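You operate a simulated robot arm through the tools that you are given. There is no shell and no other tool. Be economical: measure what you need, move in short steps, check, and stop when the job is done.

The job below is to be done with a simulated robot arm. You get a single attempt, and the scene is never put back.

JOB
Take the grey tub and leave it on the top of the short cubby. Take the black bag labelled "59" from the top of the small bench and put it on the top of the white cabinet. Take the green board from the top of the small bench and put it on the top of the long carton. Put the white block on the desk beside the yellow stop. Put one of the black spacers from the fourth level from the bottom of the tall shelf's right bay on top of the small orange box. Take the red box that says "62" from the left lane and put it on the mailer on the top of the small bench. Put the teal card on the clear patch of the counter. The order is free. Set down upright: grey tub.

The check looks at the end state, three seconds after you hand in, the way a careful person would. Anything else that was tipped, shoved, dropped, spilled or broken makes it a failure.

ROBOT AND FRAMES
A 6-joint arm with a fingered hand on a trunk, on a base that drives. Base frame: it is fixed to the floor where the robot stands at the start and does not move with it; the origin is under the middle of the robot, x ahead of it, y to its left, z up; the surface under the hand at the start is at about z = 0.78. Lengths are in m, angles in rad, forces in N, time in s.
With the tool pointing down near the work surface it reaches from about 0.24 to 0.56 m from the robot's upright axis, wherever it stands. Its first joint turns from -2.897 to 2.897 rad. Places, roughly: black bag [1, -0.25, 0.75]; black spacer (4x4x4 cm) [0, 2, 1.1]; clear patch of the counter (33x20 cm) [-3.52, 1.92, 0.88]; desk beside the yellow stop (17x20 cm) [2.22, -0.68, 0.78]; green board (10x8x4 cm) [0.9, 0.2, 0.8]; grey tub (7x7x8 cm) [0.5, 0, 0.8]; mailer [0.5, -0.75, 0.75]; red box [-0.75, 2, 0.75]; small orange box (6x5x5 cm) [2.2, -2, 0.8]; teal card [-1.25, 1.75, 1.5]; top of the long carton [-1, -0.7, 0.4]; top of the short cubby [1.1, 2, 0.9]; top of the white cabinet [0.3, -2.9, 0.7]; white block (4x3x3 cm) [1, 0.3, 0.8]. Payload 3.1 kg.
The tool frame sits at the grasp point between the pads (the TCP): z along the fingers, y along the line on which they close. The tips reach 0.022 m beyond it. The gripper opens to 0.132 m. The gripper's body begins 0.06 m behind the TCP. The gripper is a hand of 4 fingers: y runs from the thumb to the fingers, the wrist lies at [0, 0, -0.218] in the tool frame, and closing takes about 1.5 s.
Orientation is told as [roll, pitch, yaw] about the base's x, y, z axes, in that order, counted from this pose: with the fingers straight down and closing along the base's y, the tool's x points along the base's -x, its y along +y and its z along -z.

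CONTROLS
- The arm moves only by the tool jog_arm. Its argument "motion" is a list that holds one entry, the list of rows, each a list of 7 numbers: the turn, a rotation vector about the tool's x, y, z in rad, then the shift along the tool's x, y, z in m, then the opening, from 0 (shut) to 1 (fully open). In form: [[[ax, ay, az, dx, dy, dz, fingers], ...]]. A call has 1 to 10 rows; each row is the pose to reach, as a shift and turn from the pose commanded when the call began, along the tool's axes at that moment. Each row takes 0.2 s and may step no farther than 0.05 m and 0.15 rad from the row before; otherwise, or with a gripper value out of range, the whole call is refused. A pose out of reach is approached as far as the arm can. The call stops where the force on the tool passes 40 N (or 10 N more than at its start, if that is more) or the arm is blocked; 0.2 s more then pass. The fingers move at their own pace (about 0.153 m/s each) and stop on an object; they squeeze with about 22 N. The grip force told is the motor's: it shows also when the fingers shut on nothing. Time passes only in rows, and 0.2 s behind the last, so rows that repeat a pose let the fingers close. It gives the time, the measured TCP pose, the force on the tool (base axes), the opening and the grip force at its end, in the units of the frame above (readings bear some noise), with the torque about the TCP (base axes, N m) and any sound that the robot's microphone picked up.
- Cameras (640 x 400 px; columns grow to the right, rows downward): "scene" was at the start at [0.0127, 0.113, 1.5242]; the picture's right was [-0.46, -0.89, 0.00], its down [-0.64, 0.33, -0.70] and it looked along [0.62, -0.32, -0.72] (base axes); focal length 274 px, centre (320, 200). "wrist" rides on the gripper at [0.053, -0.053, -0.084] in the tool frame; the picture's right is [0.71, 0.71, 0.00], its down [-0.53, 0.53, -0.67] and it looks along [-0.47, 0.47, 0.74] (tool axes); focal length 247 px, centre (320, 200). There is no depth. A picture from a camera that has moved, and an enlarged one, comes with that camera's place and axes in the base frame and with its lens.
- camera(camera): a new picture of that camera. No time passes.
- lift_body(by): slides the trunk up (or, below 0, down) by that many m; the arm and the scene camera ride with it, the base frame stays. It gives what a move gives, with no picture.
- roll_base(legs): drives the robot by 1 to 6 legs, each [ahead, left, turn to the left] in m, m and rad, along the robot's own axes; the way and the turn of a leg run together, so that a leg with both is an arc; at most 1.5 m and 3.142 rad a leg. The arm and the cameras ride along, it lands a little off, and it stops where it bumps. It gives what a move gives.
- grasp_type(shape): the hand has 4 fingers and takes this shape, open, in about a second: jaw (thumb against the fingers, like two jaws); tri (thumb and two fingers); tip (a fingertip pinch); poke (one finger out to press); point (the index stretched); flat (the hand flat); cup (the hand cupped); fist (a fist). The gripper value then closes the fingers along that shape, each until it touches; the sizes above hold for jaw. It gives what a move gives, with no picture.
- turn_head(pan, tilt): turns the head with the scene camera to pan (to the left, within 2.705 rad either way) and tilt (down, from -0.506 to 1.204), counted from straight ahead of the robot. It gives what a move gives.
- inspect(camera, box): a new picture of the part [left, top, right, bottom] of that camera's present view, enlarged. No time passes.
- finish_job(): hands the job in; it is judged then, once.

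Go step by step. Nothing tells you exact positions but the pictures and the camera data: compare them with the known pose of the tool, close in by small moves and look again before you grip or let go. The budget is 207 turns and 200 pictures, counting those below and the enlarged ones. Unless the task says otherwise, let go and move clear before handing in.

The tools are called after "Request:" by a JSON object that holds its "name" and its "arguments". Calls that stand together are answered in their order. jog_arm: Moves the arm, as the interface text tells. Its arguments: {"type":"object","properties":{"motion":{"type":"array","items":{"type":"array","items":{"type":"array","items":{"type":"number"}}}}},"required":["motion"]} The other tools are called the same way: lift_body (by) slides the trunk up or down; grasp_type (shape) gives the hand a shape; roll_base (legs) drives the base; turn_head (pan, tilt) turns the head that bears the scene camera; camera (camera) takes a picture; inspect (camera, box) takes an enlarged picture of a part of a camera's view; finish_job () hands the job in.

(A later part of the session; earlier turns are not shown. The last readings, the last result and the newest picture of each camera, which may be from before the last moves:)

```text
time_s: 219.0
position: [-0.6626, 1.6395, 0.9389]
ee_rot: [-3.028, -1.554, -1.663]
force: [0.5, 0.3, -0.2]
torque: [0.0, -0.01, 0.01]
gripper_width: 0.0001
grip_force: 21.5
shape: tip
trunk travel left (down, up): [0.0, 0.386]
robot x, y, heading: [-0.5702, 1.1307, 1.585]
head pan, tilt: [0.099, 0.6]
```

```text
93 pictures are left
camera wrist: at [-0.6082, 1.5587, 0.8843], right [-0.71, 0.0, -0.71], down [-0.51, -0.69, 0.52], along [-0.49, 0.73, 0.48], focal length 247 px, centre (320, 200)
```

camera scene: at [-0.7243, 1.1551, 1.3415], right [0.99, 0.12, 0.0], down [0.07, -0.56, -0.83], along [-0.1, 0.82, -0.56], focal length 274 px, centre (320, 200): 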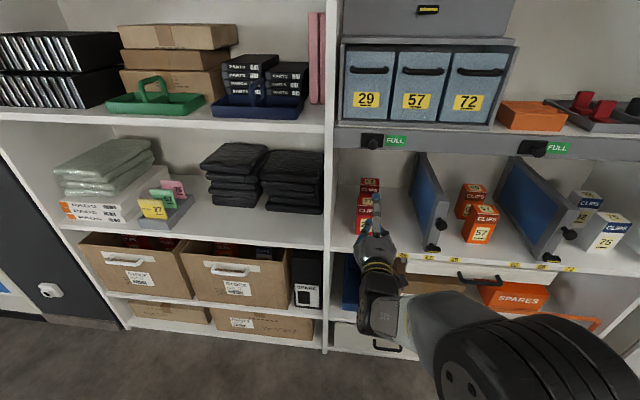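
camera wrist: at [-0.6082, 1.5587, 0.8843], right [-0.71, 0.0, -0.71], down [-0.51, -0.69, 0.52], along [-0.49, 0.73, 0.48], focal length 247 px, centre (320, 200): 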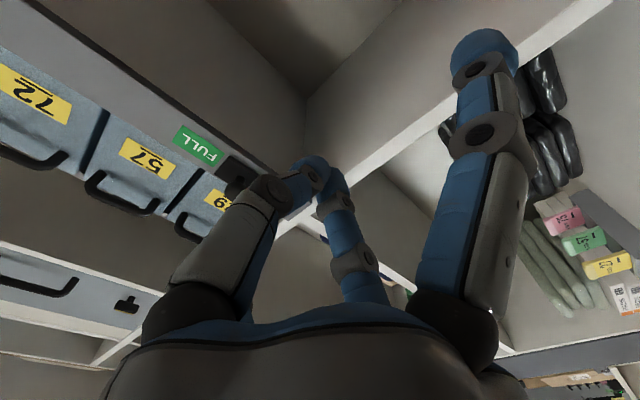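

Request:
{"name": "inspect", "arguments": {"camera": "scene", "box": [320, 120, 460, 260]}}

```text
2.86 times, centred on (390, 190) of scene
camera zoom: at [-0.7243, 1.1551, 1.3415], right [0.99, 0.12, 0.0], down [0.07, -0.56, -0.83], along [-0.1, 0.82, -0.56], focal length 783 px, centre (120, 229)
```

zoom: 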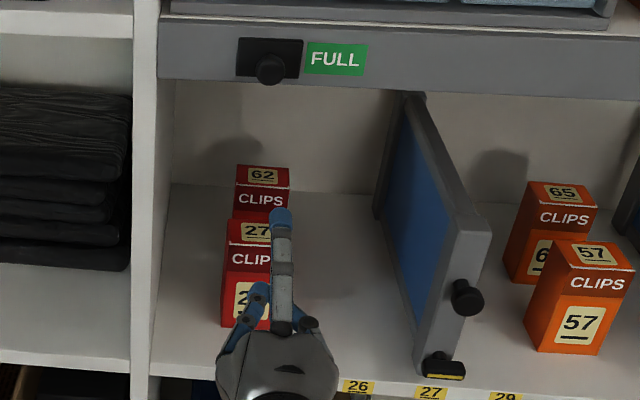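

Box 62 confirmed behind 27; lane geometry fits. Driving the hand in above box 27.

Request:
{"name": "roll_base", "arguments": {"legs": [[0.15, -0.006, -0.015]]}}

Request:
{"name": "roll_base", "arguments": {"legs": [[0.15, -0.006, 0]]}}

Request:
{"name": "inspect", "arguments": {"camera": "scene", "box": [260, 120, 460, 320]}}

```text
time_s: 220.4
position: [-0.6489, 1.791, 0.9397]
ee_rot: [-3.024, -1.556, -1.684]
force: [1.1, 0.5, -0.8]
torque: [0.02, 0.04, -0.01]
gripper_width: 0.0
grip_force: 21.7
shape: tip
trunk travel left (down, up): [0.0, 0.386]
robot x, y, heading: [-0.561, 1.278, 1.568]
head pan, tilt: [0.099, 0.6]
```

```text
time_s: 221.8
position: [-0.6443, 1.9455, 0.9383]
ee_rot: [-3.027, -1.555, -1.68]
force: [1.1, -0.6, 0.2]
torque: [0.03, 0.01, 0.0]
gripper_width: 0.0
grip_force: 21.6
shape: tip
trunk travel left (down, up): [0.0, 0.386]
robot x, y, heading: [-0.5579, 1.4336, 1.574]
head pan, tilt: [0.099, 0.6]
```

```text
2.00 times, centred on (360, 220) of scene
camera zoom: at [-0.7134, 1.4617, 1.3415], right [0.99, 0.1, 0.0], down [0.06, -0.56, -0.82], along [-0.08, 0.82, -0.57], focal length 548 px, centre (240, 160)
```

zoom: 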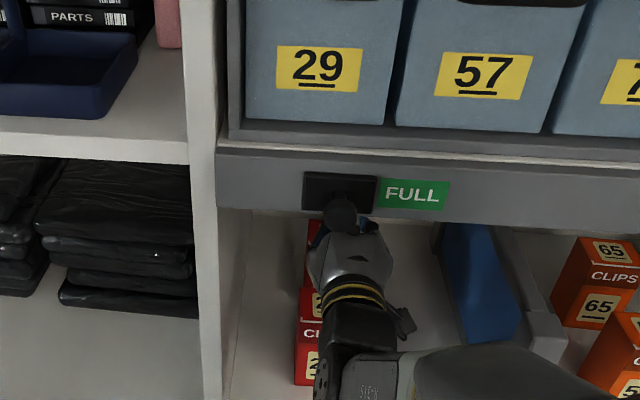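

Now advance a little and pitch the hand down into the gap, opening as it goes.

Request:
{"name": "jog_arm", "arguments": {"motion": [[[0, 0, 0, 0, 0.002, 0.04, 0], [0, 0, 0, 0, 0.004, 0.075, 0], [0, 0.14, 0, 0.01, 0.004, 0.085, 0.3], [0, 0.28, 0, 0.025, 0.004, 0.09, 0.6], [0, 0.42, 0, 0.045, 0.004, 0.095, 1], [0, 0.56, 0, 0.065, 0.004, 0.1, 1], [0, 0.7, 0, 0.085, 0.004, 0.105, 1], [0, 0.7, 0, 0.085, 0.004, 0.105, 1]]]}}

Request:
{"name": "camera", "arguments": {"camera": "wrist"}}

Request:
{"name": "inspect", "arguments": {"camera": "scene", "box": [260, 120, 460, 320]}}

```text
time_s: 223.8
position: [-0.6966, 2.017, 0.8569]
ee_rot: [-0.014, -0.891, 1.648]
force: [-1.1, 0.9, 40.5]
torque: [0.04, -0.05, -0.08]
gripper_width: 0.1313
grip_force: 0.0
shape: tip
out of reach, approached as far as the arm can: row 7
trunk travel left (down, up): [0.0, 0.386]
robot x, y, heading: [-0.5689, 1.4227, 1.617]
head pan, tilt: [0.099, 0.6]
stopped in row 8: the arm was blocked; the commanded pose is now the measured one
```

```text
90 pictures are left
camera wrist: at [-0.6377, 1.9229, 0.8691], right [-0.67, -0.49, -0.56], down [-0.52, -0.22, 0.82], along [-0.53, 0.84, -0.11], focal length 247 px, centre (320, 200)
```

wrist: 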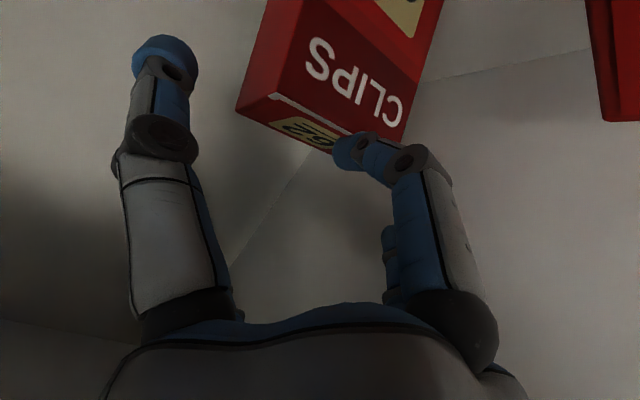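

```text
2.00 times, centred on (360, 220) of scene
camera zoom: at [-0.7295, 1.4192, 1.3419], right [0.99, 0.14, 0.0], down [0.08, -0.54, -0.84], along [-0.12, 0.83, -0.55], focal length 548 px, centre (240, 160)
```

zoom: 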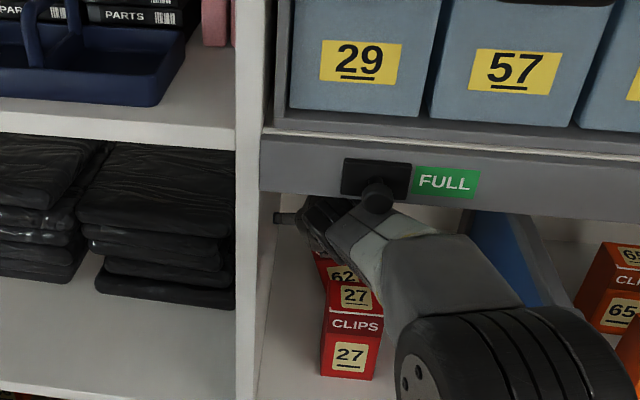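

The arm ran into its limit at the steepest pitch and a finger touched something. Backing out along the same path to a shallower pitch and looking.

Request:
{"name": "jog_arm", "arguments": {"motion": [[[0, -0.1, 0, -0.015, -0.012, -0.006, 1], [0, -0.2, 0, -0.03, -0.03, -0.012, 1], [0, -0.28, 0, -0.038, -0.05, -0.016, 1]]]}}

Request:
{"name": "camera", "arguments": {"camera": "wrist"}}

Request:
{"name": "inspect", "arguments": {"camera": "scene", "box": [260, 120, 460, 320]}}

```text
time_s: 224.6
position: [-0.6483, 2.0529, 0.8856]
ee_rot: [-0.024, -1.126, 1.636]
force: [-5.7, 0.6, 20.5]
torque: [-0.02, 0.41, 0.0]
gripper_width: 0.1318
grip_force: 0.0
shape: tip
out of reach, approached as far as the arm can: row 3
trunk travel left (down, up): [0.0, 0.386]
robot x, y, heading: [-0.5735, 1.4255, 1.618]
head pan, tilt: [0.099, 0.6]
```

```text
88 pictures are left
camera wrist: at [-0.5905, 1.9577, 0.8741], right [-0.69, -0.34, -0.65], down [-0.52, -0.4, 0.76], along [-0.51, 0.85, 0.1], focal length 247 px, centre (320, 200)
```

wrist: 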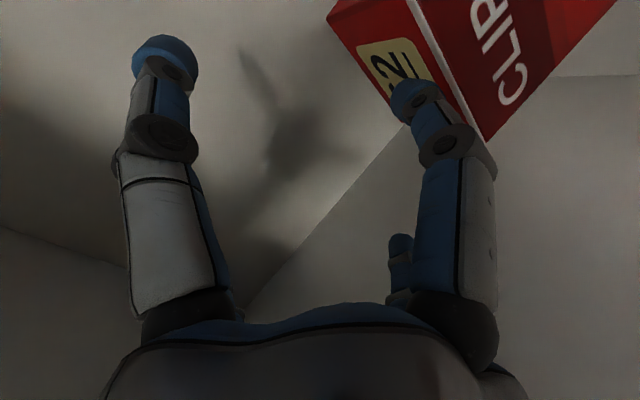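

```text
2.00 times, centred on (360, 220) of scene
camera zoom: at [-0.7296, 1.4477, 1.3419], right [0.99, 0.14, 0.0], down [0.08, -0.56, -0.83], along [-0.12, 0.82, -0.56], focal length 548 px, centre (240, 160)
```

zoom: 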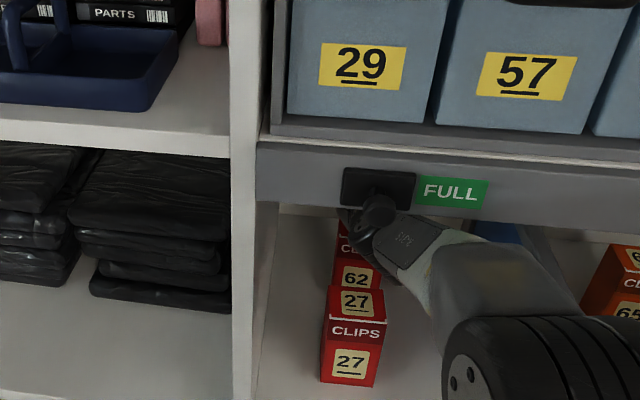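

The finger had not spread fully before meeting the box's top edge (box not moved). I retreat to horizontal, let the fingers spread there, then retry along a corrected path.

Request:
{"name": "jog_arm", "arguments": {"motion": [[[0, -0.06, 0, -0.015, 0, -0.01, 1], [0, -0.18, 0, -0.017, 0.001, -0.035, 1], [0, -0.3, 0, -0.018, 0.002, -0.065, 1], [0, -0.42, 0, -0.018, 0.003, -0.089, 1], [0, -0.445, 0, -0.018, 0.003, -0.089, 1], [0, -0.445, 0, -0.018, 0.003, -0.089, 1]]]}}

Request:
{"name": "camera", "arguments": {"camera": "wrist"}}

Request:
{"name": "inspect", "arguments": {"camera": "scene", "box": [260, 120, 460, 320]}}

```text
time_s: 225.9
position: [-0.6676, 1.9736, 0.9386]
ee_rot: [-2.79, -1.553, -1.88]
force: [-0.5, -1.1, 0.6]
torque: [0.04, -0.02, 0.0]
gripper_width: 0.132
grip_force: 0.0
shape: tip
out of reach, approached as far as the arm can: row 3, 4, 5, 6
trunk travel left (down, up): [0.0, 0.386]
robot x, y, heading: [-0.5683, 1.4276, 1.618]
head pan, tilt: [0.099, 0.6]
```

```text
86 pictures are left
camera wrist: at [-0.6108, 1.8945, 0.8835], right [-0.7, -0.02, -0.71], down [-0.5, -0.7, 0.51], along [-0.51, 0.71, 0.48], focal length 247 px, centre (320, 200)
```

wrist: 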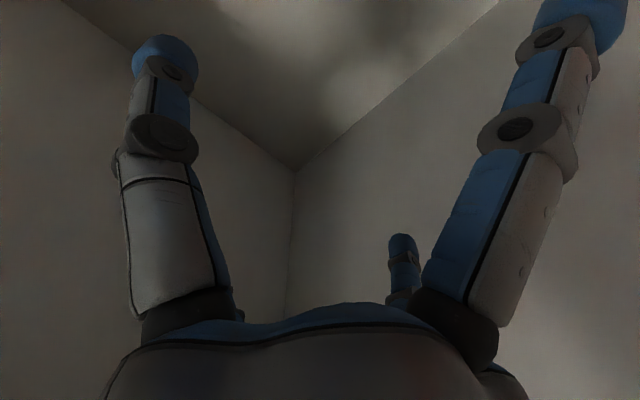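

```text
2.00 times, centred on (360, 220) of scene
camera zoom: at [-0.7287, 1.4499, 1.3415], right [0.99, 0.14, 0.0], down [0.08, -0.56, -0.82], along [-0.12, 0.82, -0.57], focal length 548 px, centre (240, 160)
```

zoom: 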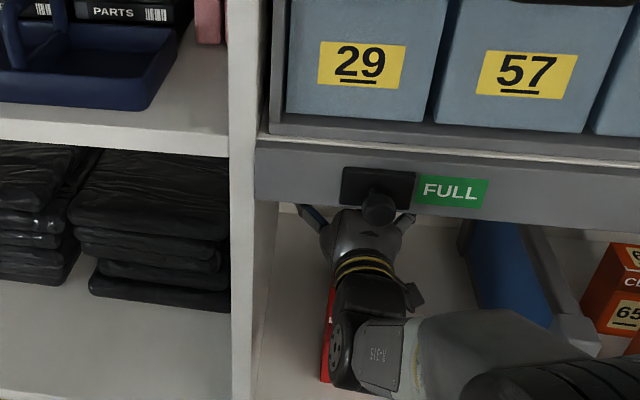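

Request:
{"name": "jog_arm", "arguments": {"motion": [[[0, 0.1, 0, 0.004, -0.006, 0.027, 1], [0, 0.2, 0, 0.019, -0.012, 0.037, 1], [0, 0.32, 0, 0.034, -0.018, 0.049, 1], [0, 0.44, 0, 0.054, -0.022, 0.062, 1], [0, 0.55, 0, 0.079, -0.023, 0.072, 1]]]}}

Request:
{"name": "camera", "arguments": {"camera": "wrist"}}

```text
time_s: 227.2
position: [-0.6477, 2.0495, 0.8603]
ee_rot: [-0.012, -1.038, 1.64]
force: [-0.3, 0.5, -0.1]
torque: [0.02, -0.01, -0.02]
gripper_width: 0.1318
grip_force: 0.0
shape: tip
trunk travel left (down, up): [0.0, 0.386]
robot x, y, heading: [-0.5744, 1.4264, 1.612]
head pan, tilt: [0.099, 0.6]
```

```text
84 pictures are left
camera wrist: at [-0.5894, 1.9537, 0.8567], right [-0.68, -0.4, -0.61], down [-0.51, -0.34, 0.79], along [-0.52, 0.85, 0.03], focal length 247 px, centre (320, 200)
```

wrist: 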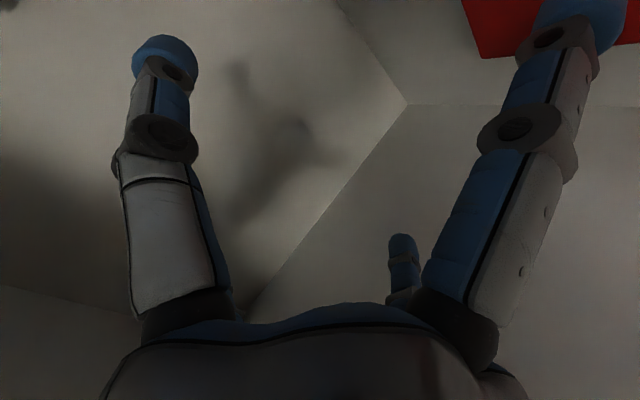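

Box 62 isn't where expected — it may have been disturbed in the retreat. I reverse out to look.

Request:
{"name": "jog_arm", "arguments": {"motion": [[[0, -0.1, 0, -0.025, 0, -0.002, 1], [0, -0.2, 0, -0.042, 0, -0.016, 1], [0, -0.32, 0, -0.058, 0, -0.035, 1], [0, -0.44, 0, -0.07, 0, -0.06, 1], [0, -0.5, 0, -0.075, 0.02, -0.09, 1]]]}}

Request:
{"name": "roll_base", "arguments": {"legs": [[-0.28, 0, -0.04]]}}

Request:
{"name": "inspect", "arguments": {"camera": "scene", "box": [300, 120, 460, 260]}}

```text
time_s: 228.3
position: [-0.6621, 2.0082, 0.971]
ee_rot: [-0.212, -1.539, 1.83]
force: [-0.3, 0.1, 0.3]
torque: [-0.01, -0.01, -0.02]
gripper_width: 0.1319
grip_force: 0.0
shape: tip
out of reach, approached as far as the arm can: row 4
trunk travel left (down, up): [0.0, 0.386]
robot x, y, heading: [-0.5741, 1.4293, 1.61]
head pan, tilt: [0.099, 0.6]
```

```text
time_s: 230.3
position: [-0.6305, 1.7229, 0.9705]
ee_rot: [-0.216, -1.54, 1.79]
force: [-0.7, -0.2, -0.2]
torque: [0.02, -0.01, -0.01]
gripper_width: 0.1318
grip_force: 0.0
shape: tip
trunk travel left (down, up): [0.0, 0.386]
robot x, y, heading: [-0.5667, 1.14, 1.566]
head pan, tilt: [0.099, 0.6]
```

```text
2.86 times, centred on (380, 190) of scene
camera zoom: at [-0.7217, 1.1676, 1.3415], right [1.0, 0.1, 0.0], down [0.05, -0.56, -0.83], along [-0.08, 0.82, -0.56], focal length 783 px, centre (149, 229)
```

zoom: 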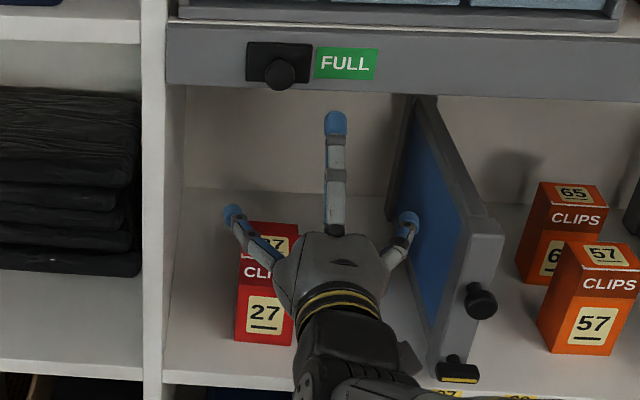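

Request:
{"name": "camera", "arguments": {"camera": "wrist"}}

Request:
{"name": "camera", "arguments": {"camera": "scene"}}

Request:
{"name": "roll_base", "arguments": {"legs": [[0, -0.3, 0]]}}

Request:
{"name": "turn_head", "arguments": {"pan": 0.35, "tilt": 0.6}}

Request:
{"name": "camera", "arguments": {"camera": "scene"}}

```text
82 pictures are left
camera wrist: at [-0.5766, 1.6383, 0.9193], right [-0.7, -0.02, -0.71], down [-0.53, -0.65, 0.54], along [-0.48, 0.76, 0.45], focal length 247 px, centre (320, 200)
```

wrist: 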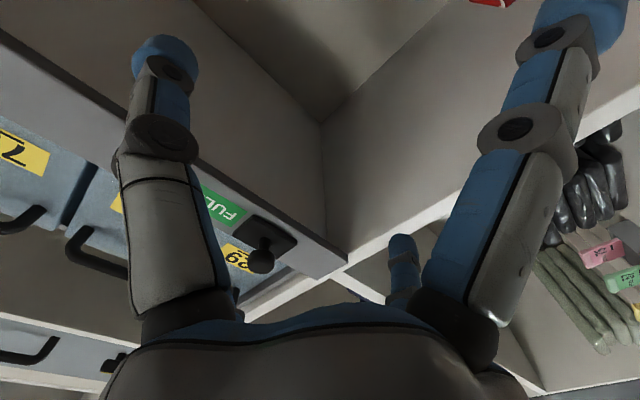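

```text
81 pictures are left
camera scene: at [-0.7217, 1.1676, 1.3415], right [1.0, 0.1, 0.0], down [0.05, -0.56, -0.83], along [-0.08, 0.82, -0.56], focal length 274 px, centre (320, 200)
```

scene: 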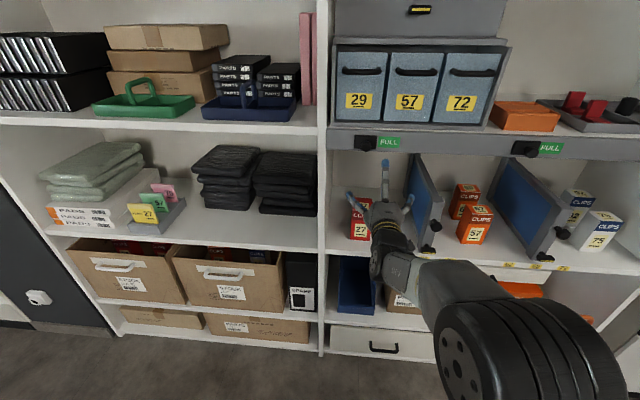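

```text
time_s: 232.5
position: [-0.3157, 1.7218, 0.9701]
ee_rot: [-0.204, -1.537, 1.779]
force: [-0.8, 0.1, 0.0]
torque: [0.0, -0.01, 0.0]
gripper_width: 0.1317
grip_force: 0.1
shape: tip
trunk travel left (down, up): [0.0, 0.386]
robot x, y, heading: [-0.2542, 1.1385, 1.569]
head pan, tilt: [0.099, 0.6]
```

```text
time_s: 233.2
position: [-0.3159, 1.722, 0.9696]
ee_rot: [-0.216, -1.537, 1.791]
force: [-0.2, 0.0, -0.6]
torque: [0.02, 0.04, 0.0]
gripper_width: 0.132
grip_force: 0.0
shape: tip
trunk travel left (down, up): [0.0, 0.386]
robot x, y, heading: [-0.2552, 1.1395, 1.565]
head pan, tilt: [0.351, 0.6]
```

```text
80 pictures are left
camera scene: at [-0.4297, 1.1621, 1.3415], right [0.94, 0.34, 0.0], down [0.19, -0.53, -0.83], along [-0.28, 0.78, -0.56], focal length 274 px, centre (320, 200)
```

scene: 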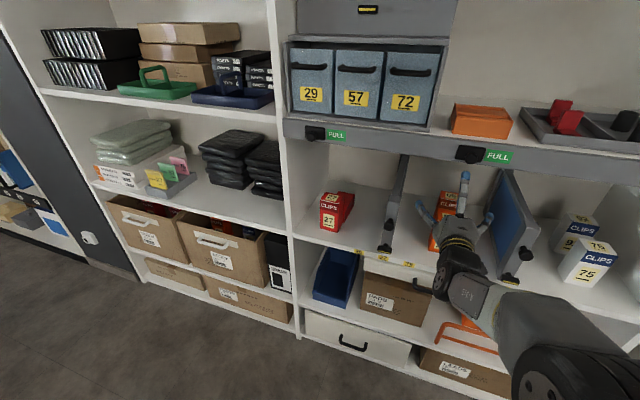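

Request:
{"name": "inspect", "arguments": {"camera": "scene", "box": [290, 150, 410, 270]}}

```text
3.33 times, centred on (350, 210) of scene
camera zoom: at [-0.4297, 1.1621, 1.3415], right [0.94, 0.34, 0.0], down [0.19, -0.53, -0.83], along [-0.28, 0.78, -0.56], focal length 914 px, centre (220, 167)
```

zoom: 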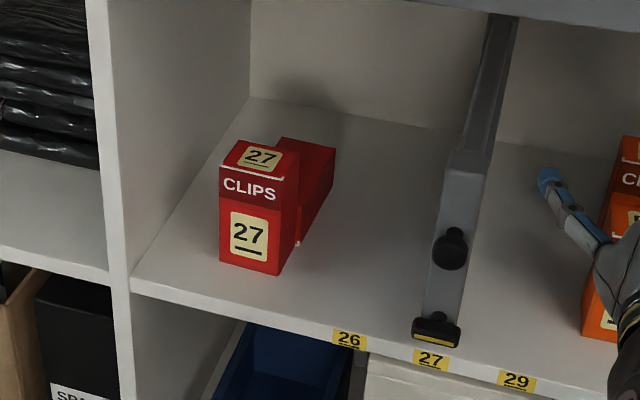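

Box 62 has toppled and lies flat behind 27, slightly to its right; 27 is unmoved. A slim poking finger could slide 62 sideways into the clear part of the lane; let me see the "poke" and "point" shapes.

Request:
{"name": "grasp_type", "arguments": {"shape": "poke"}}

Request:
{"name": "camera", "arguments": {"camera": "wrist"}}

Request:
{"name": "inspect", "arguments": {"camera": "scene", "box": [380, 150, 540, 310]}}

```text
time_s: 234.1
position: [-0.3155, 1.7224, 0.9692]
ee_rot: [-0.216, -1.538, 1.79]
force: [0.7, 0.4, 0.0]
torque: [-0.01, -0.02, 0.01]
gripper_width: 0.0003
grip_force: 0.1
shape: poke
trunk travel left (down, up): [0.0, 0.386]
robot x, y, heading: [-0.2523, 1.1373, 1.566]
head pan, tilt: [0.351, 0.6]
```

```text
78 pictures are left
camera wrist: at [-0.2629, 1.6374, 0.9191], right [-0.7, -0.03, -0.71], down [-0.53, -0.65, 0.54], along [-0.48, 0.76, 0.45], focal length 247 px, centre (320, 200)
```

wrist: 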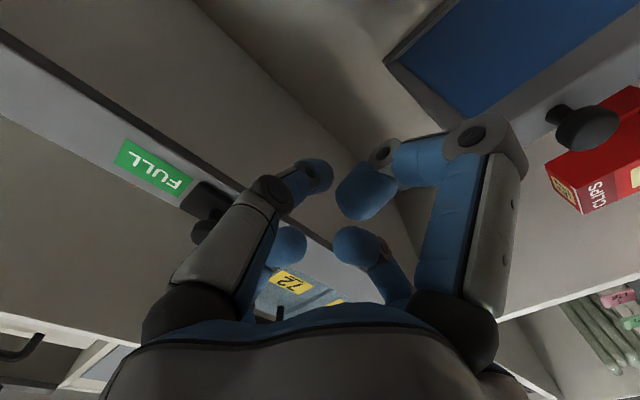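

```text
2.50 times, centred on (460, 230) of scene
camera zoom: at [-0.4298, 1.162, 1.3415], right [0.94, 0.34, 0.0], down [0.19, -0.53, -0.83], along [-0.28, 0.78, -0.56], focal length 685 px, centre (-30, 125)
```

zoom: 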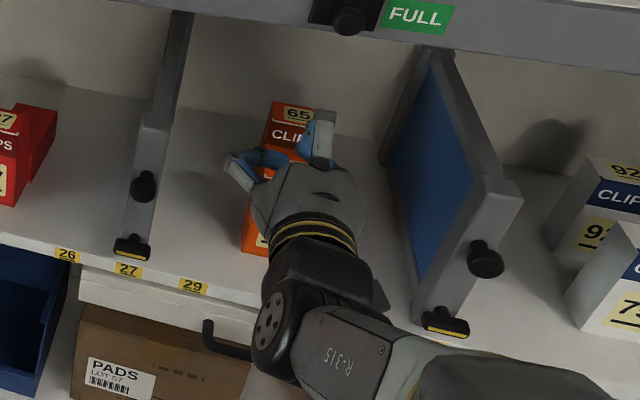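

Best option: move box 27 aside within the lane, take 62, then put 27 back exactly. Entering again for 27 with fingers closed.

Request:
{"name": "grasp_type", "arguments": {"shape": "tip"}}

Request:
{"name": "jog_arm", "arguments": {"motion": [[[0, 0, 0, 0.03, 0, 0, 0.3], [0, 0, 0, 0.03, 0, 0, 0], [0, 0, 0, 0.03, 0, 0, 0], [0, 0, 0, 0.03, 0, 0, 0], [0, 0, 0, 0.03, 0, 0, 0]]]}}

Request:
{"name": "roll_base", "arguments": {"legs": [[0, 0.34, 0], [0.16, 0, 0]]}}

```text
time_s: 235.0
position: [-0.3157, 1.7222, 0.9694]
ee_rot: [-0.214, -1.537, 1.788]
force: [0.0, 0.6, 0.1]
torque: [0.0, -0.01, -0.01]
gripper_width: 0.1318
grip_force: 0.0
shape: tip
trunk travel left (down, up): [0.0, 0.386]
robot x, y, heading: [-0.2535, 1.1383, 1.568]
head pan, tilt: [0.351, 0.6]
```

```text
time_s: 236.2
position: [-0.3177, 1.7214, 0.94]
ee_rot: [-0.214, -1.535, 1.778]
force: [-0.1, -1.1, 0.4]
torque: [0.01, 0.02, -0.02]
gripper_width: 0.0002
grip_force: 22.5
shape: tip
out of reach, approached as far as the arm can: row 1
trunk travel left (down, up): [0.0, 0.386]
robot x, y, heading: [-0.2507, 1.1366, 1.568]
head pan, tilt: [0.351, 0.6]
```

```text
time_s: 239.4
position: [-0.6568, 1.8794, 0.9397]
ee_rot: [-0.21, -1.536, 1.78]
force: [0.3, 0.6, -0.2]
torque: [0.01, 0.01, 0.01]
gripper_width: 0.0002
grip_force: 21.9
shape: tip
trunk travel left (down, up): [0.0, 0.386]
robot x, y, heading: [-0.5891, 1.2952, 1.573]
head pan, tilt: [0.351, 0.6]
```

Request:
{"name": "jog_arm", "arguments": {"motion": [[[0, 0, 0, 0, 0, -0.02, 0.5], [0, 0.08, 0, 0, 0, -0.03, 1], [0, 0.2, 0, 0, 0, -0.03, 1], [0, 0.33, 0, 0.01, 0, -0.02, 1], [0, 0.45, 0, 0.025, 0, -0.01, 1], [0, 0.56, 0, 0.04, 0, 0, 1], [0, 0.56, 0, 0.065, 0, 0.015, 1], [0, 0.56, 0, 0.09, 0, 0.028, 1]]]}}

Request:
{"name": "camera", "arguments": {"camera": "wrist"}}

Request:
{"name": "turn_head", "arguments": {"pan": 0.0, "tilt": 0.6}}

Request:
{"name": "inspect", "arguments": {"camera": "scene", "box": [280, 120, 480, 300]}}

```text
time_s: 241.2
position: [-0.6543, 1.907, 0.8498]
ee_rot: [-0.009, -0.977, 1.58]
force: [-0.1, -0.5, 0.7]
torque: [-0.01, 0.01, 0.02]
gripper_width: 0.1321
grip_force: 0.0
shape: tip
out of reach, approached as far as the arm can: row 6
trunk travel left (down, up): [0.0, 0.386]
robot x, y, heading: [-0.5882, 1.2924, 1.574]
head pan, tilt: [0.351, 0.6]
```

```text
76 pictures are left
camera wrist: at [-0.6024, 1.8077, 0.8522], right [-0.7, -0.4, -0.59], down [-0.53, -0.26, 0.81], along [-0.47, 0.88, -0.03], focal length 247 px, centre (320, 200)
```

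wrist: 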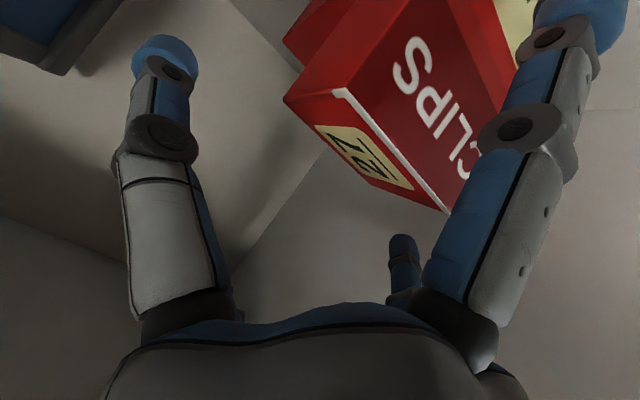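

```text
time_s: 242.1
position: [-0.655, 1.9063, 0.8489]
ee_rot: [-0.012, -0.977, 1.584]
force: [0.5, 0.5, 0.5]
torque: [0.01, 0.0, -0.01]
gripper_width: 0.132
grip_force: 0.1
shape: tip
trunk travel left (down, up): [0.0, 0.386]
robot x, y, heading: [-0.587, 1.2928, 1.573]
head pan, tilt: [0.0, 0.6]
```

```text
2.22 times, centred on (380, 210) of scene
camera zoom: at [-0.7353, 1.3252, 1.3415], right [1.0, 0.0, 0.0], down [0.0, -0.56, -0.83], along [0.0, 0.83, -0.56], focal length 609 px, centre (187, 178)
```

zoom: 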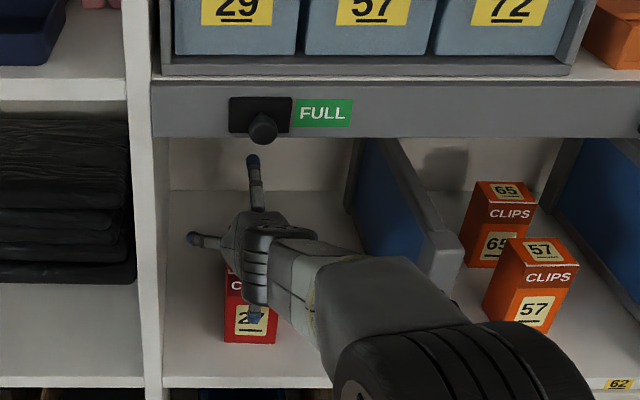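

Good view: fingers straddle box 27. Lower and pinch it.

Request:
{"name": "jog_arm", "arguments": {"motion": [[[0, 0, 0, 0.02, 0.004, 0.014, 1], [0, 0, 0, 0.0406, 0.004, 0.0274, 1], [0, 0, 0, 0.0406, 0.004, 0.0274, 0.7], [0, 0, 0, 0.0406, 0.004, 0.0274, 0.4], [0, 0, 0, 0.0406, 0.004, 0.0274, 0.25], [0, 0, 0, 0.0406, 0.004, 0.0274, 0.25], [0, 0, 0, 0.0406, 0.004, 0.0274, 0.25]]]}}

Request:
{"name": "camera", "arguments": {"camera": "wrist"}}

```text
time_s: 243.7
position: [-0.6598, 1.9036, 0.7982]
ee_rot: [-0.012, -0.975, 1.582]
force: [0.4, 0.2, -0.2]
torque: [0.0, 0.02, 0.02]
gripper_width: 0.061
grip_force: 21.9
shape: tip
trunk travel left (down, up): [0.0, 0.386]
robot x, y, heading: [-0.5887, 1.2957, 1.571]
head pan, tilt: [0.0, 0.6]
```

```text
74 pictures are left
camera wrist: at [-0.6062, 1.8048, 0.8018], right [-0.7, -0.4, -0.59], down [-0.53, -0.26, 0.81], along [-0.47, 0.88, -0.03], focal length 247 px, centre (320, 200)
```

wrist: 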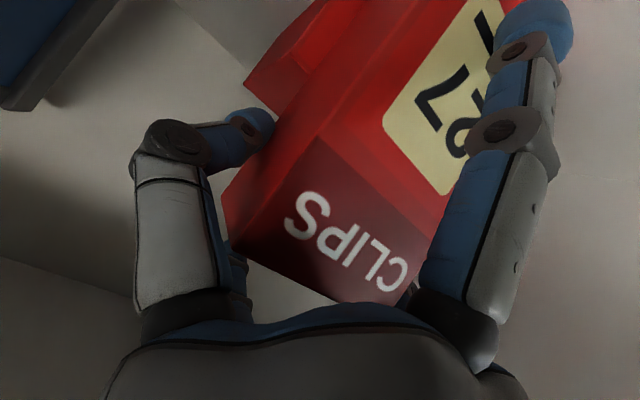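

Box 27 is held. Lift slightly, pull forward 3 cm, shift right 10 cm with the base.

Request:
{"name": "jog_arm", "arguments": {"motion": [[[0, 0, 0, -0.017, 0, -0.02, 0.25], [0, 0, 0, -0.033, 0, -0.0585, 0.25]]]}}

Request:
{"name": "roll_base", "arguments": {"legs": [[0, -0.1, 0]]}}

Request:
{"name": "jog_arm", "arguments": {"motion": [[[0, 0, 0, 0.02, 0, 0.0135, 0.25], [0, 0, 0, 0.04, 0, 0.027, 0.25], [0, 0, 0, 0.046, 0, 0.031, 0.25]]]}}

Request:
{"name": "inspect", "arguments": {"camera": "scene", "box": [240, 120, 440, 300]}}

```text
time_s: 244.3
position: [-0.6612, 1.8748, 0.8589]
ee_rot: [-0.016, -0.975, 1.582]
force: [0.7, 0.0, -1.3]
torque: [0.0, 0.02, -0.01]
gripper_width: 0.0613
grip_force: 21.3
shape: tip
trunk travel left (down, up): [0.0, 0.386]
robot x, y, heading: [-0.5859, 1.2942, 1.577]
head pan, tilt: [0.0, 0.6]
```

```text
time_s: 245.4
position: [-0.5607, 1.8756, 0.8596]
ee_rot: [-0.01, -0.976, 1.582]
force: [1.2, 0.0, -2.1]
torque: [0.02, -0.02, 0.04]
gripper_width: 0.0612
grip_force: 22.0
shape: tip
trunk travel left (down, up): [0.0, 0.386]
robot x, y, heading: [-0.491, 1.2939, 1.575]
head pan, tilt: [0.0, 0.6]
```

```text
time_s: 246.2
position: [-0.5608, 1.8744, 0.8069]
ee_rot: [-0.013, -0.979, 1.58]
force: [0.1, 0.8, 1.6]
torque: [0.03, -0.05, -0.01]
gripper_width: 0.0609
grip_force: 22.1
shape: tip
trunk travel left (down, up): [0.0, 0.386]
robot x, y, heading: [-0.4882, 1.2955, 1.576]
head pan, tilt: [0.0, 0.6]
```

```text
2.22 times, centred on (340, 210) of scene
camera zoom: at [-0.6342, 1.3252, 1.3415], right [1.0, 0.0, 0.0], down [0.0, -0.56, -0.83], along [0.0, 0.83, -0.56], focal length 609 px, centre (276, 178)
```

zoom: 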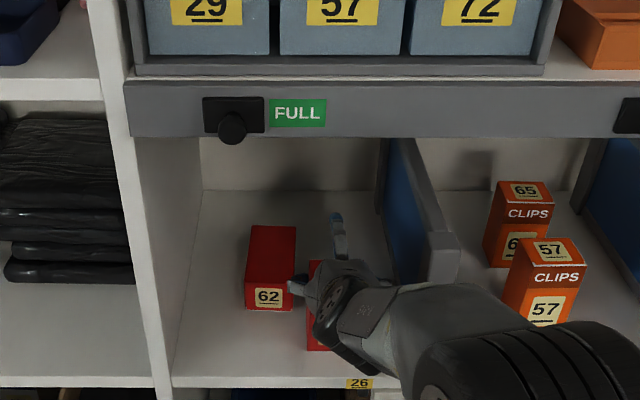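

Request:
{"name": "jog_arm", "arguments": {"motion": [[[0, 0, 0, 0.004, 0, 0.0027, 0.25], [0, 0, 0, 0.0075, 0, 0.005, 0.25], [0, 0, 0, 0.0075, 0, 0.005, 0.5], [0, 0, 0, 0.0075, 0, 0.005, 0.7], [0, 0, 0, 0.0075, 0, 0.005, 0.75]]]}}

Request:
{"name": "camera", "arguments": {"camera": "wrist"}}

```text
time_s: 247.4
position: [-0.5586, 1.8758, 0.7947]
ee_rot: [-0.014, -0.972, 1.582]
force: [0.1, 0.4, 0.0]
torque: [-0.02, -0.01, -0.02]
gripper_width: 0.099
grip_force: 0.0
shape: tip
trunk travel left (down, up): [0.0, 0.386]
robot x, y, heading: [-0.4864, 1.2971, 1.575]
head pan, tilt: [0.0, 0.6]
```

```text
72 pictures are left
camera wrist: at [-0.507, 1.7769, 0.7973], right [-0.7, -0.4, -0.59], down [-0.53, -0.26, 0.81], along [-0.47, 0.88, -0.03], focal length 247 px, centre (320, 200)
```

wrist: 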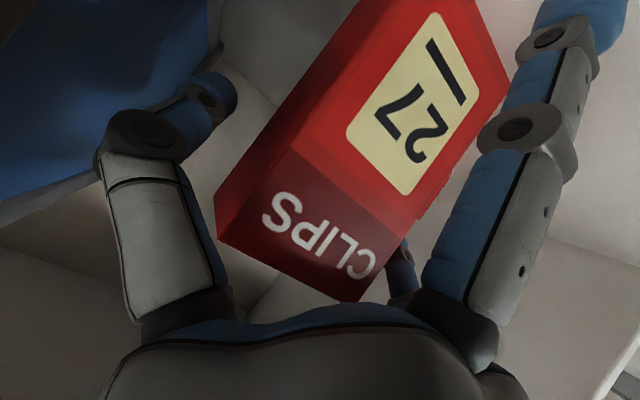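

27 is parked upright. Raise, then shift back left over the lying 62.

Request:
{"name": "jog_arm", "arguments": {"motion": [[[0, 0, 0, -0.03, 0, -0.02, 0.75], [0, 0, 0, -0.0665, 0, -0.045, 0.8]]]}}

Request:
{"name": "roll_base", "arguments": {"legs": [[0.04, 0.088, 0]]}}

```text
time_s: 248.0
position: [-0.559, 1.8745, 0.8772]
ee_rot: [-0.013, -0.977, 1.586]
force: [0.2, -0.5, 1.3]
torque: [0.01, 0.0, 0.0]
gripper_width: 0.1053
grip_force: 0.0
shape: tip
trunk travel left (down, up): [0.0, 0.386]
robot x, y, heading: [-0.4899, 1.2938, 1.572]
head pan, tilt: [0.0, 0.6]
```

```text
time_s: 249.2
position: [-0.6467, 1.9142, 0.8765]
ee_rot: [-0.013, -0.975, 1.584]
force: [-0.2, 0.2, 0.0]
torque: [-0.03, 0.01, -0.05]
gripper_width: 0.1053
grip_force: 0.1
shape: tip
trunk travel left (down, up): [0.0, 0.386]
robot x, y, heading: [-0.5734, 1.3339, 1.573]
head pan, tilt: [0.0, 0.6]
```

Request:
{"name": "jog_arm", "arguments": {"motion": [[[0, 0.13, 0, -0.0037, 0, 0.035, 0.8], [0, 0.27, 0, 0.0017, 0, 0.0627, 0.9], [0, 0.41, 0, 0.021, 0, 0.0878, 1]]]}}

Request:
{"name": "camera", "arguments": {"camera": "wrist"}}

Request:
{"name": "inspect", "arguments": {"camera": "scene", "box": [240, 120, 480, 300]}}

```text
time_s: 249.9
position: [-0.6457, 1.9735, 0.8077]
ee_rot: [-0.008, -0.563, 1.578]
force: [-0.3, -0.4, -0.3]
torque: [0.03, 0.01, -0.02]
gripper_width: 0.1318
grip_force: 0.0
shape: tip
out of reach, approached as far as the arm can: row 1
trunk travel left (down, up): [0.0, 0.386]
robot x, y, heading: [-0.5759, 1.3367, 1.578]
head pan, tilt: [0.0, 0.6]
```

```text
71 pictures are left
camera wrist: at [-0.5931, 1.8848, 0.8498], right [-0.7, -0.6, -0.38], down [-0.53, 0.09, 0.84], along [-0.47, 0.8, -0.38], focal length 247 px, centre (320, 200)
```

wrist: 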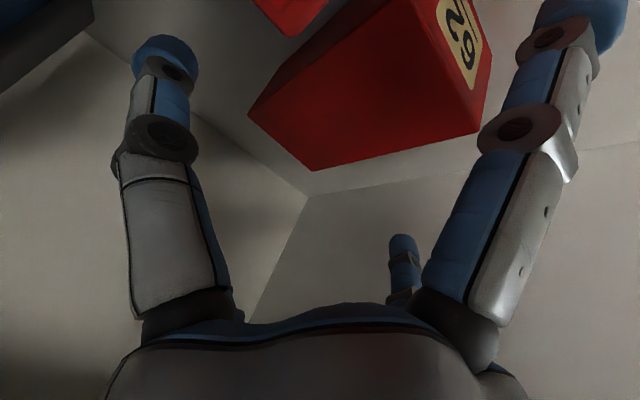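

```text
2.22 times, centred on (360, 210) of scene
camera zoom: at [-0.7215, 1.3659, 1.3415], right [1.0, 0.0, 0.0], down [0.0, -0.57, -0.82], along [0.0, 0.82, -0.57], focal length 609 px, centre (231, 178)
```

zoom: 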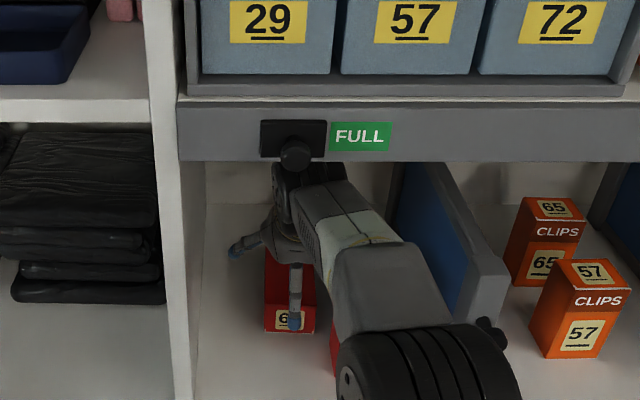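

Request:
{"name": "jog_arm", "arguments": {"motion": [[[0, 0.11, 0, 0.0083, -0.005, 0.0216, 1], [0, 0.22, 0, 0.019, -0.005, 0.042, 1], [0, 0.22, 0, 0.0264, -0.005, 0.054, 1], [0, 0.22, 0, 0.0264, -0.005, 0.054, 0.7], [0, 0.22, 0, 0.0264, -0.005, 0.054, 0.4], [0, 0.22, 0, 0.0264, -0.005, 0.054, 0.25], [0, 0.22, 0, 0.0264, -0.005, 0.054, 0.2]]]}}

Request:
{"name": "camera", "arguments": {"camera": "wrist"}}

```text
time_s: 250.6
position: [-0.6404, 1.9712, 0.7711]
ee_rot: [-0.01, -0.38, 1.583]
force: [-0.5, -1.6, 8.3]
torque: [-0.56, -0.53, -0.23]
gripper_width: 0.132
grip_force: 0.0
shape: tip
out of reach, approached as far as the arm can: row 2, 3
trunk travel left (down, up): [0.0, 0.386]
robot x, y, heading: [-0.5754, 1.3327, 1.573]
head pan, tilt: [0.0, 0.6]
stopped in row 3: the force on the tool passed its limit at 52 N (the readings are from after the stop); the commanded pose is now the measured one
```

```text
69 pictures are left
camera wrist: at [-0.587, 1.8921, 0.8297], right [-0.7, -0.66, -0.27], down [-0.54, 0.24, 0.81], along [-0.47, 0.71, -0.52], focal length 247 px, centre (320, 200)
```

wrist: 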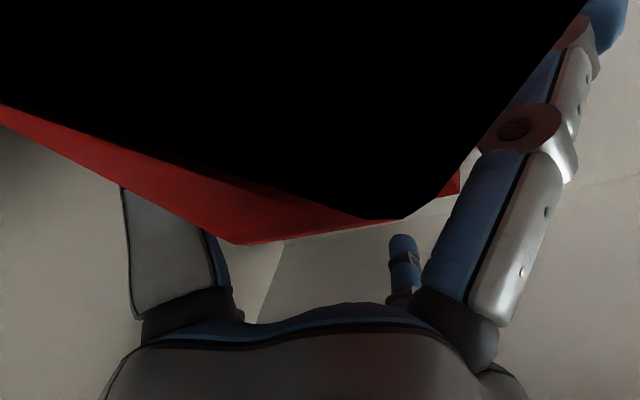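

Contact — likely the thumb side against the parked 27. Backing off and looking.

Request:
{"name": "jog_arm", "arguments": {"motion": [[[0, 0, 0, -0.008, 0, -0.02, 1], [0, -0.11, 0, -0.018, 0, -0.042, 1], [0, -0.22, 0, -0.028, 0, -0.065, 1]]]}}

Request:
{"name": "inspect", "arguments": {"camera": "scene", "box": [240, 120, 480, 300]}}

Request:
{"name": "camera", "arguments": {"camera": "wrist"}}

```text
time_s: 251.4
position: [-0.6402, 1.974, 0.8299]
ee_rot: [-0.012, -0.58, 1.584]
force: [-0.9, 0.3, -0.6]
torque: [-0.02, 0.0, 0.0]
gripper_width: 0.1318
grip_force: 0.1
shape: tip
trunk travel left (down, up): [0.0, 0.386]
robot x, y, heading: [-0.5753, 1.3391, 1.576]
head pan, tilt: [0.0, 0.6]
```

```text
2.22 times, centred on (360, 210) of scene
camera zoom: at [-0.7213, 1.3717, 1.3408], right [1.0, 0.0, 0.0], down [0.0, -0.57, -0.82], along [0.0, 0.82, -0.57], focal length 609 px, centre (231, 178)
```

zoom: 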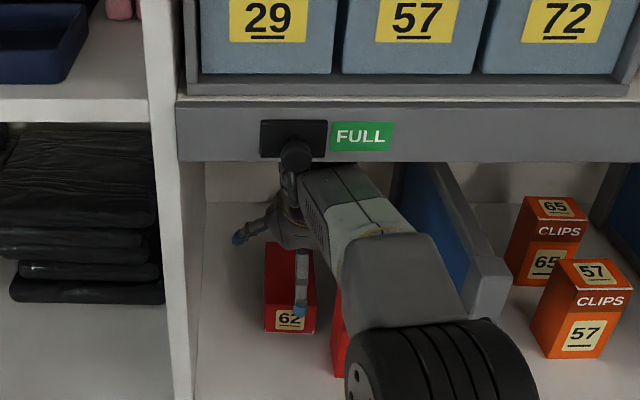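

```text
67 pictures are left
camera wrist: at [-0.5874, 1.8855, 0.8716], right [-0.7, -0.6, -0.4], down [-0.54, 0.07, 0.84], along [-0.47, 0.8, -0.37], focal length 247 px, centre (320, 200)
```

wrist: 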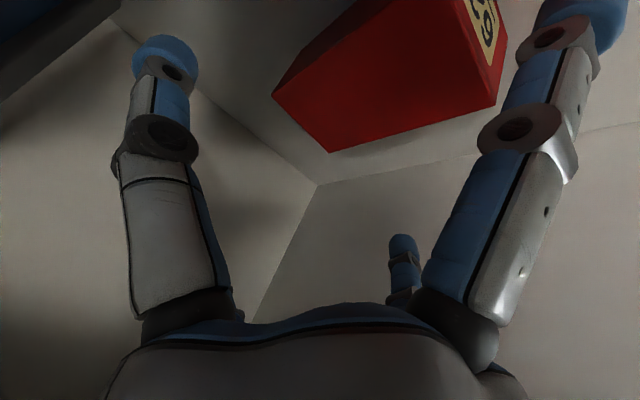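

27 still stands. I'll grip 62 slightly further back and at a gentler tilt to stay clear of it.

Request:
{"name": "roll_base", "arguments": {"legs": [[0.025, 0, 0]]}}

Request:
{"name": "jog_arm", "arguments": {"motion": [[[0, 0.05, 0, 0.012, 0.003, 0.021, 1], [0, 0.1, 0, 0.024, 0.003, 0.043, 1], [0, 0.11, 0, 0.031, 0.003, 0.057, 1]]]}}

Request:
{"name": "camera", "arguments": {"camera": "wrist"}}

```text
time_s: 252.2
position: [-0.641, 1.9799, 0.8261]
ee_rot: [-0.019, -0.565, 1.59]
force: [-0.2, -0.5, -0.3]
torque: [0.01, 0.03, 0.0]
gripper_width: 0.1321
grip_force: 0.0
shape: tip
trunk travel left (down, up): [0.0, 0.386]
robot x, y, heading: [-0.5718, 1.3601, 1.576]
head pan, tilt: [0.0, 0.6]
```

```text
time_s: 252.9
position: [-0.6462, 1.9939, 0.7783]
ee_rot: [-0.024, -0.476, 1.595]
force: [-0.4, -1.5, 15.7]
torque: [-1.47, -0.95, -0.12]
gripper_width: 0.1319
grip_force: 0.1
shape: tip
trunk travel left (down, up): [0.0, 0.386]
robot x, y, heading: [-0.5737, 1.3605, 1.576]
head pan, tilt: [0.0, 0.6]
stopped in row 3: the force on the tool passed its limit at 53 N (the readings are from after the stop); the commanded pose is now the measured one
```

```text
66 pictures are left
camera wrist: at [-0.5924, 1.9101, 0.83], right [-0.69, -0.64, -0.34], down [-0.54, 0.15, 0.82], along [-0.47, 0.75, -0.45], focal length 247 px, centre (320, 200)
```

wrist: 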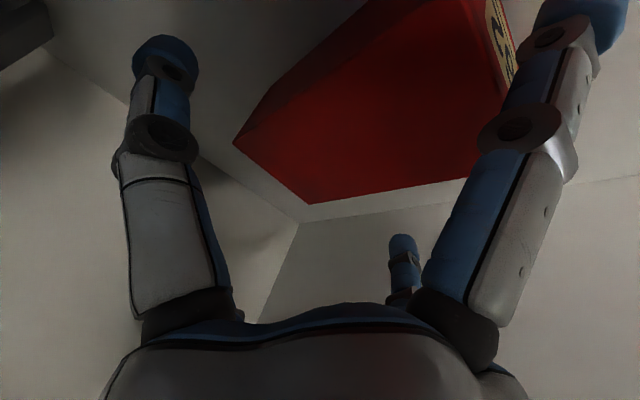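

The parked 27 obstructs the hand's corner. I'll re-pick 27 and move it a bit further right and forward. Retreat first.

Request:
{"name": "jog_arm", "arguments": {"motion": [[[0, -0.095, 0, -0.006, 0, -0.042, 1], [0, -0.235, 0, -0.0054, 0, -0.076, 1], [0, -0.375, 0, 0.005, 0, -0.104, 1], [0, -0.5, 0, 0.0244, 0, -0.123, 1]]]}}

Request:
{"name": "roll_base", "arguments": {"legs": [[-0.04, -0.085, 0]]}}

Request:
{"name": "camera", "arguments": {"camera": "wrist"}}

Request:
{"name": "inspect", "arguments": {"camera": "scene", "box": [240, 120, 480, 300]}}

```text
time_s: 253.9
position: [-0.6466, 1.9177, 0.8726]
ee_rot: [-0.031, -0.95, 1.607]
force: [-0.3, 0.3, -0.1]
torque: [0.0, 0.01, 0.0]
gripper_width: 0.1318
grip_force: 0.1
shape: tip
out of reach, approached as far as the arm can: row 4
trunk travel left (down, up): [0.0, 0.386]
robot x, y, heading: [-0.5742, 1.361, 1.574]
head pan, tilt: [0.0, 0.6]
```

```text
time_s: 255.0
position: [-0.5616, 1.8787, 0.8723]
ee_rot: [-0.036, -0.951, 1.609]
force: [0.5, 1.0, 0.2]
torque: [0.01, -0.04, 0.02]
gripper_width: 0.132
grip_force: 0.0
shape: tip
trunk travel left (down, up): [0.0, 0.386]
robot x, y, heading: [-0.4909, 1.3184, 1.576]
head pan, tilt: [0.0, 0.6]
```

```text
65 pictures are left
camera wrist: at [-0.5082, 1.7816, 0.8793], right [-0.69, -0.42, -0.59], down [-0.54, -0.24, 0.81], along [-0.48, 0.88, -0.06], focal length 247 px, centre (320, 200)
```

wrist: 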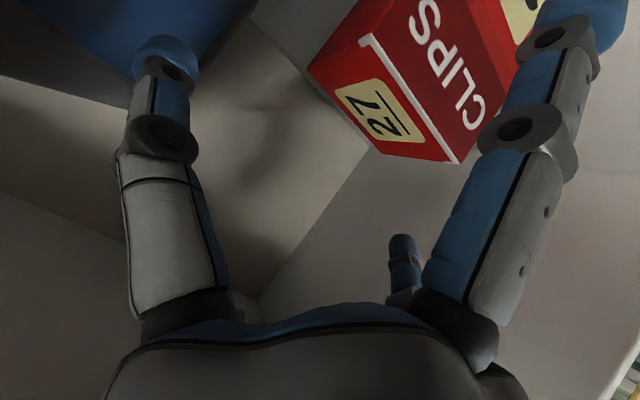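

```text
2.22 times, centred on (360, 210) of scene
camera zoom: at [-0.6371, 1.3505, 1.3416], right [1.0, 0.0, 0.0], down [0.0, -0.56, -0.83], along [0.0, 0.83, -0.56], focal length 609 px, centre (231, 178)
```

zoom: 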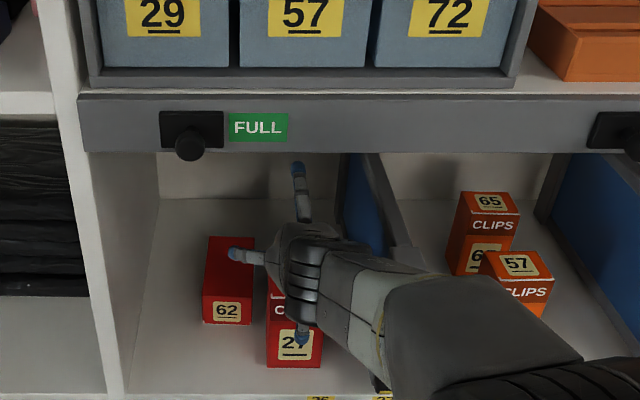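

Request:
{"name": "jog_arm", "arguments": {"motion": [[[0, 0, 0, 0.028, 0.003, 0.024, 1], [0, 0, 0, 0.056, 0.003, 0.0487, 1], [0, 0, 0, 0.056, 0.003, 0.0487, 0.7], [0, 0, 0, 0.056, 0.003, 0.0487, 0.4], [0, 0, 0, 0.056, 0.003, 0.0487, 0.25], [0, 0, 0, 0.056, 0.003, 0.0487, 0.25], [0, 0, 0, 0.056, 0.003, 0.0487, 0.25], [0, 0, 0, 0.036, 0.003, 0.02, 0.25], [0, 0, 0, 0.035, 0.003, -0.008, 0.25]]]}}

Request:
{"name": "roll_base", "arguments": {"legs": [[0, -0.027, 0]]}}

```text
time_s: 257.0
position: [-0.5651, 1.8551, 0.8491]
ee_rot: [-0.039, -0.951, 1.611]
force: [0.0, 0.3, -2.0]
torque: [0.03, 0.01, 0.0]
gripper_width: 0.0611
grip_force: 22.2
shape: tip
trunk travel left (down, up): [0.0, 0.386]
robot x, y, heading: [-0.4921, 1.3193, 1.578]
head pan, tilt: [0.0, 0.6]
```

```text
time_s: 257.8
position: [-0.5372, 1.8553, 0.8478]
ee_rot: [-0.034, -0.953, 1.608]
force: [-0.2, 0.2, -2.9]
torque: [-0.01, 0.01, 0.02]
gripper_width: 0.061
grip_force: 22.0
shape: tip
trunk travel left (down, up): [0.0, 0.386]
robot x, y, heading: [-0.4659, 1.3205, 1.574]
head pan, tilt: [0.0, 0.6]
```

Request:
{"name": "jog_arm", "arguments": {"motion": [[[0, 0, 0, 0.02, 0, 0.0145, 0.25], [0, 0, 0, 0.036, 0, 0.026, 0.25], [0, 0, 0, 0.0425, 0, 0.0305, 0.25], [0, 0, 0, 0.0425, 0, 0.0305, 0.5], [0, 0, 0, 0.0425, 0, 0.0305, 0.66], [0, 0, 0, 0.0425, 0, 0.0305, 0.68], [0, 0, 0, 0.01, 0, 0.007, 0.68], [0, 0, 0, -0.02, 0, -0.015, 0.7]]]}}

Request:
{"name": "roll_base", "arguments": {"legs": [[0.03, 0.11, 0]]}}

Request:
{"name": "inspect", "arguments": {"camera": "scene", "box": [240, 120, 480, 300]}}

Request:
{"name": "camera", "arguments": {"camera": "wrist"}}

```text
time_s: 259.6
position: [-0.5367, 1.8524, 0.8725]
ee_rot: [-0.034, -0.952, 1.608]
force: [0.7, -0.4, -0.5]
torque: [0.01, 0.02, 0.04]
gripper_width: 0.0921
grip_force: 0.0
shape: tip
trunk travel left (down, up): [0.0, 0.386]
robot x, y, heading: [-0.4606, 1.3199, 1.577]
head pan, tilt: [0.0, 0.6]
```

```text
time_s: 260.8
position: [-0.6499, 1.882, 0.871]
ee_rot: [-0.039, -0.951, 1.615]
force: [-0.3, 0.4, 0.5]
torque: [0.02, -0.01, -0.02]
gripper_width: 0.0919
grip_force: 0.1
shape: tip
trunk travel left (down, up): [0.0, 0.386]
robot x, y, heading: [-0.573, 1.3494, 1.582]
head pan, tilt: [0.0, 0.6]
```

```text
2.22 times, centred on (360, 210) of scene
camera zoom: at [-0.7219, 1.3803, 1.3414], right [1.0, 0.01, 0.0], down [0.01, -0.57, -0.82], along [-0.01, 0.82, -0.57], focal length 609 px, centre (231, 178)
```

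zoom: 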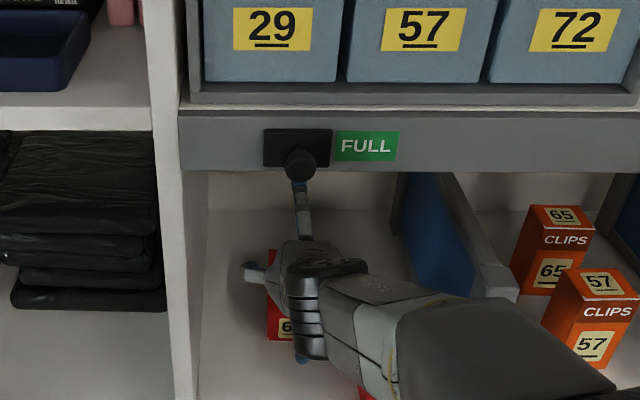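

```text
62 pictures are left
camera wrist: at [-0.5955, 1.7854, 0.8775], right [-0.69, -0.42, -0.59], down [-0.54, -0.25, 0.8], along [-0.48, 0.87, -0.06], focal length 247 px, centre (320, 200)
```

wrist: 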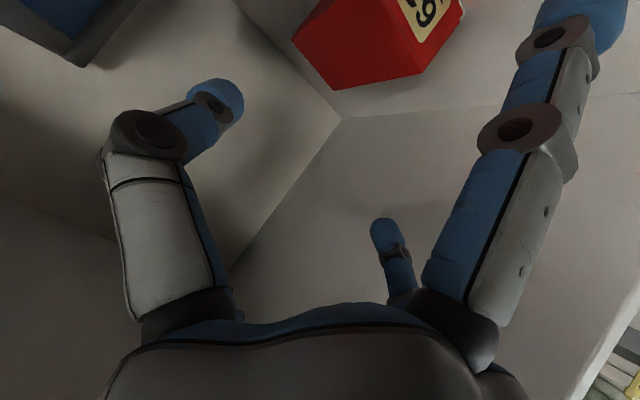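

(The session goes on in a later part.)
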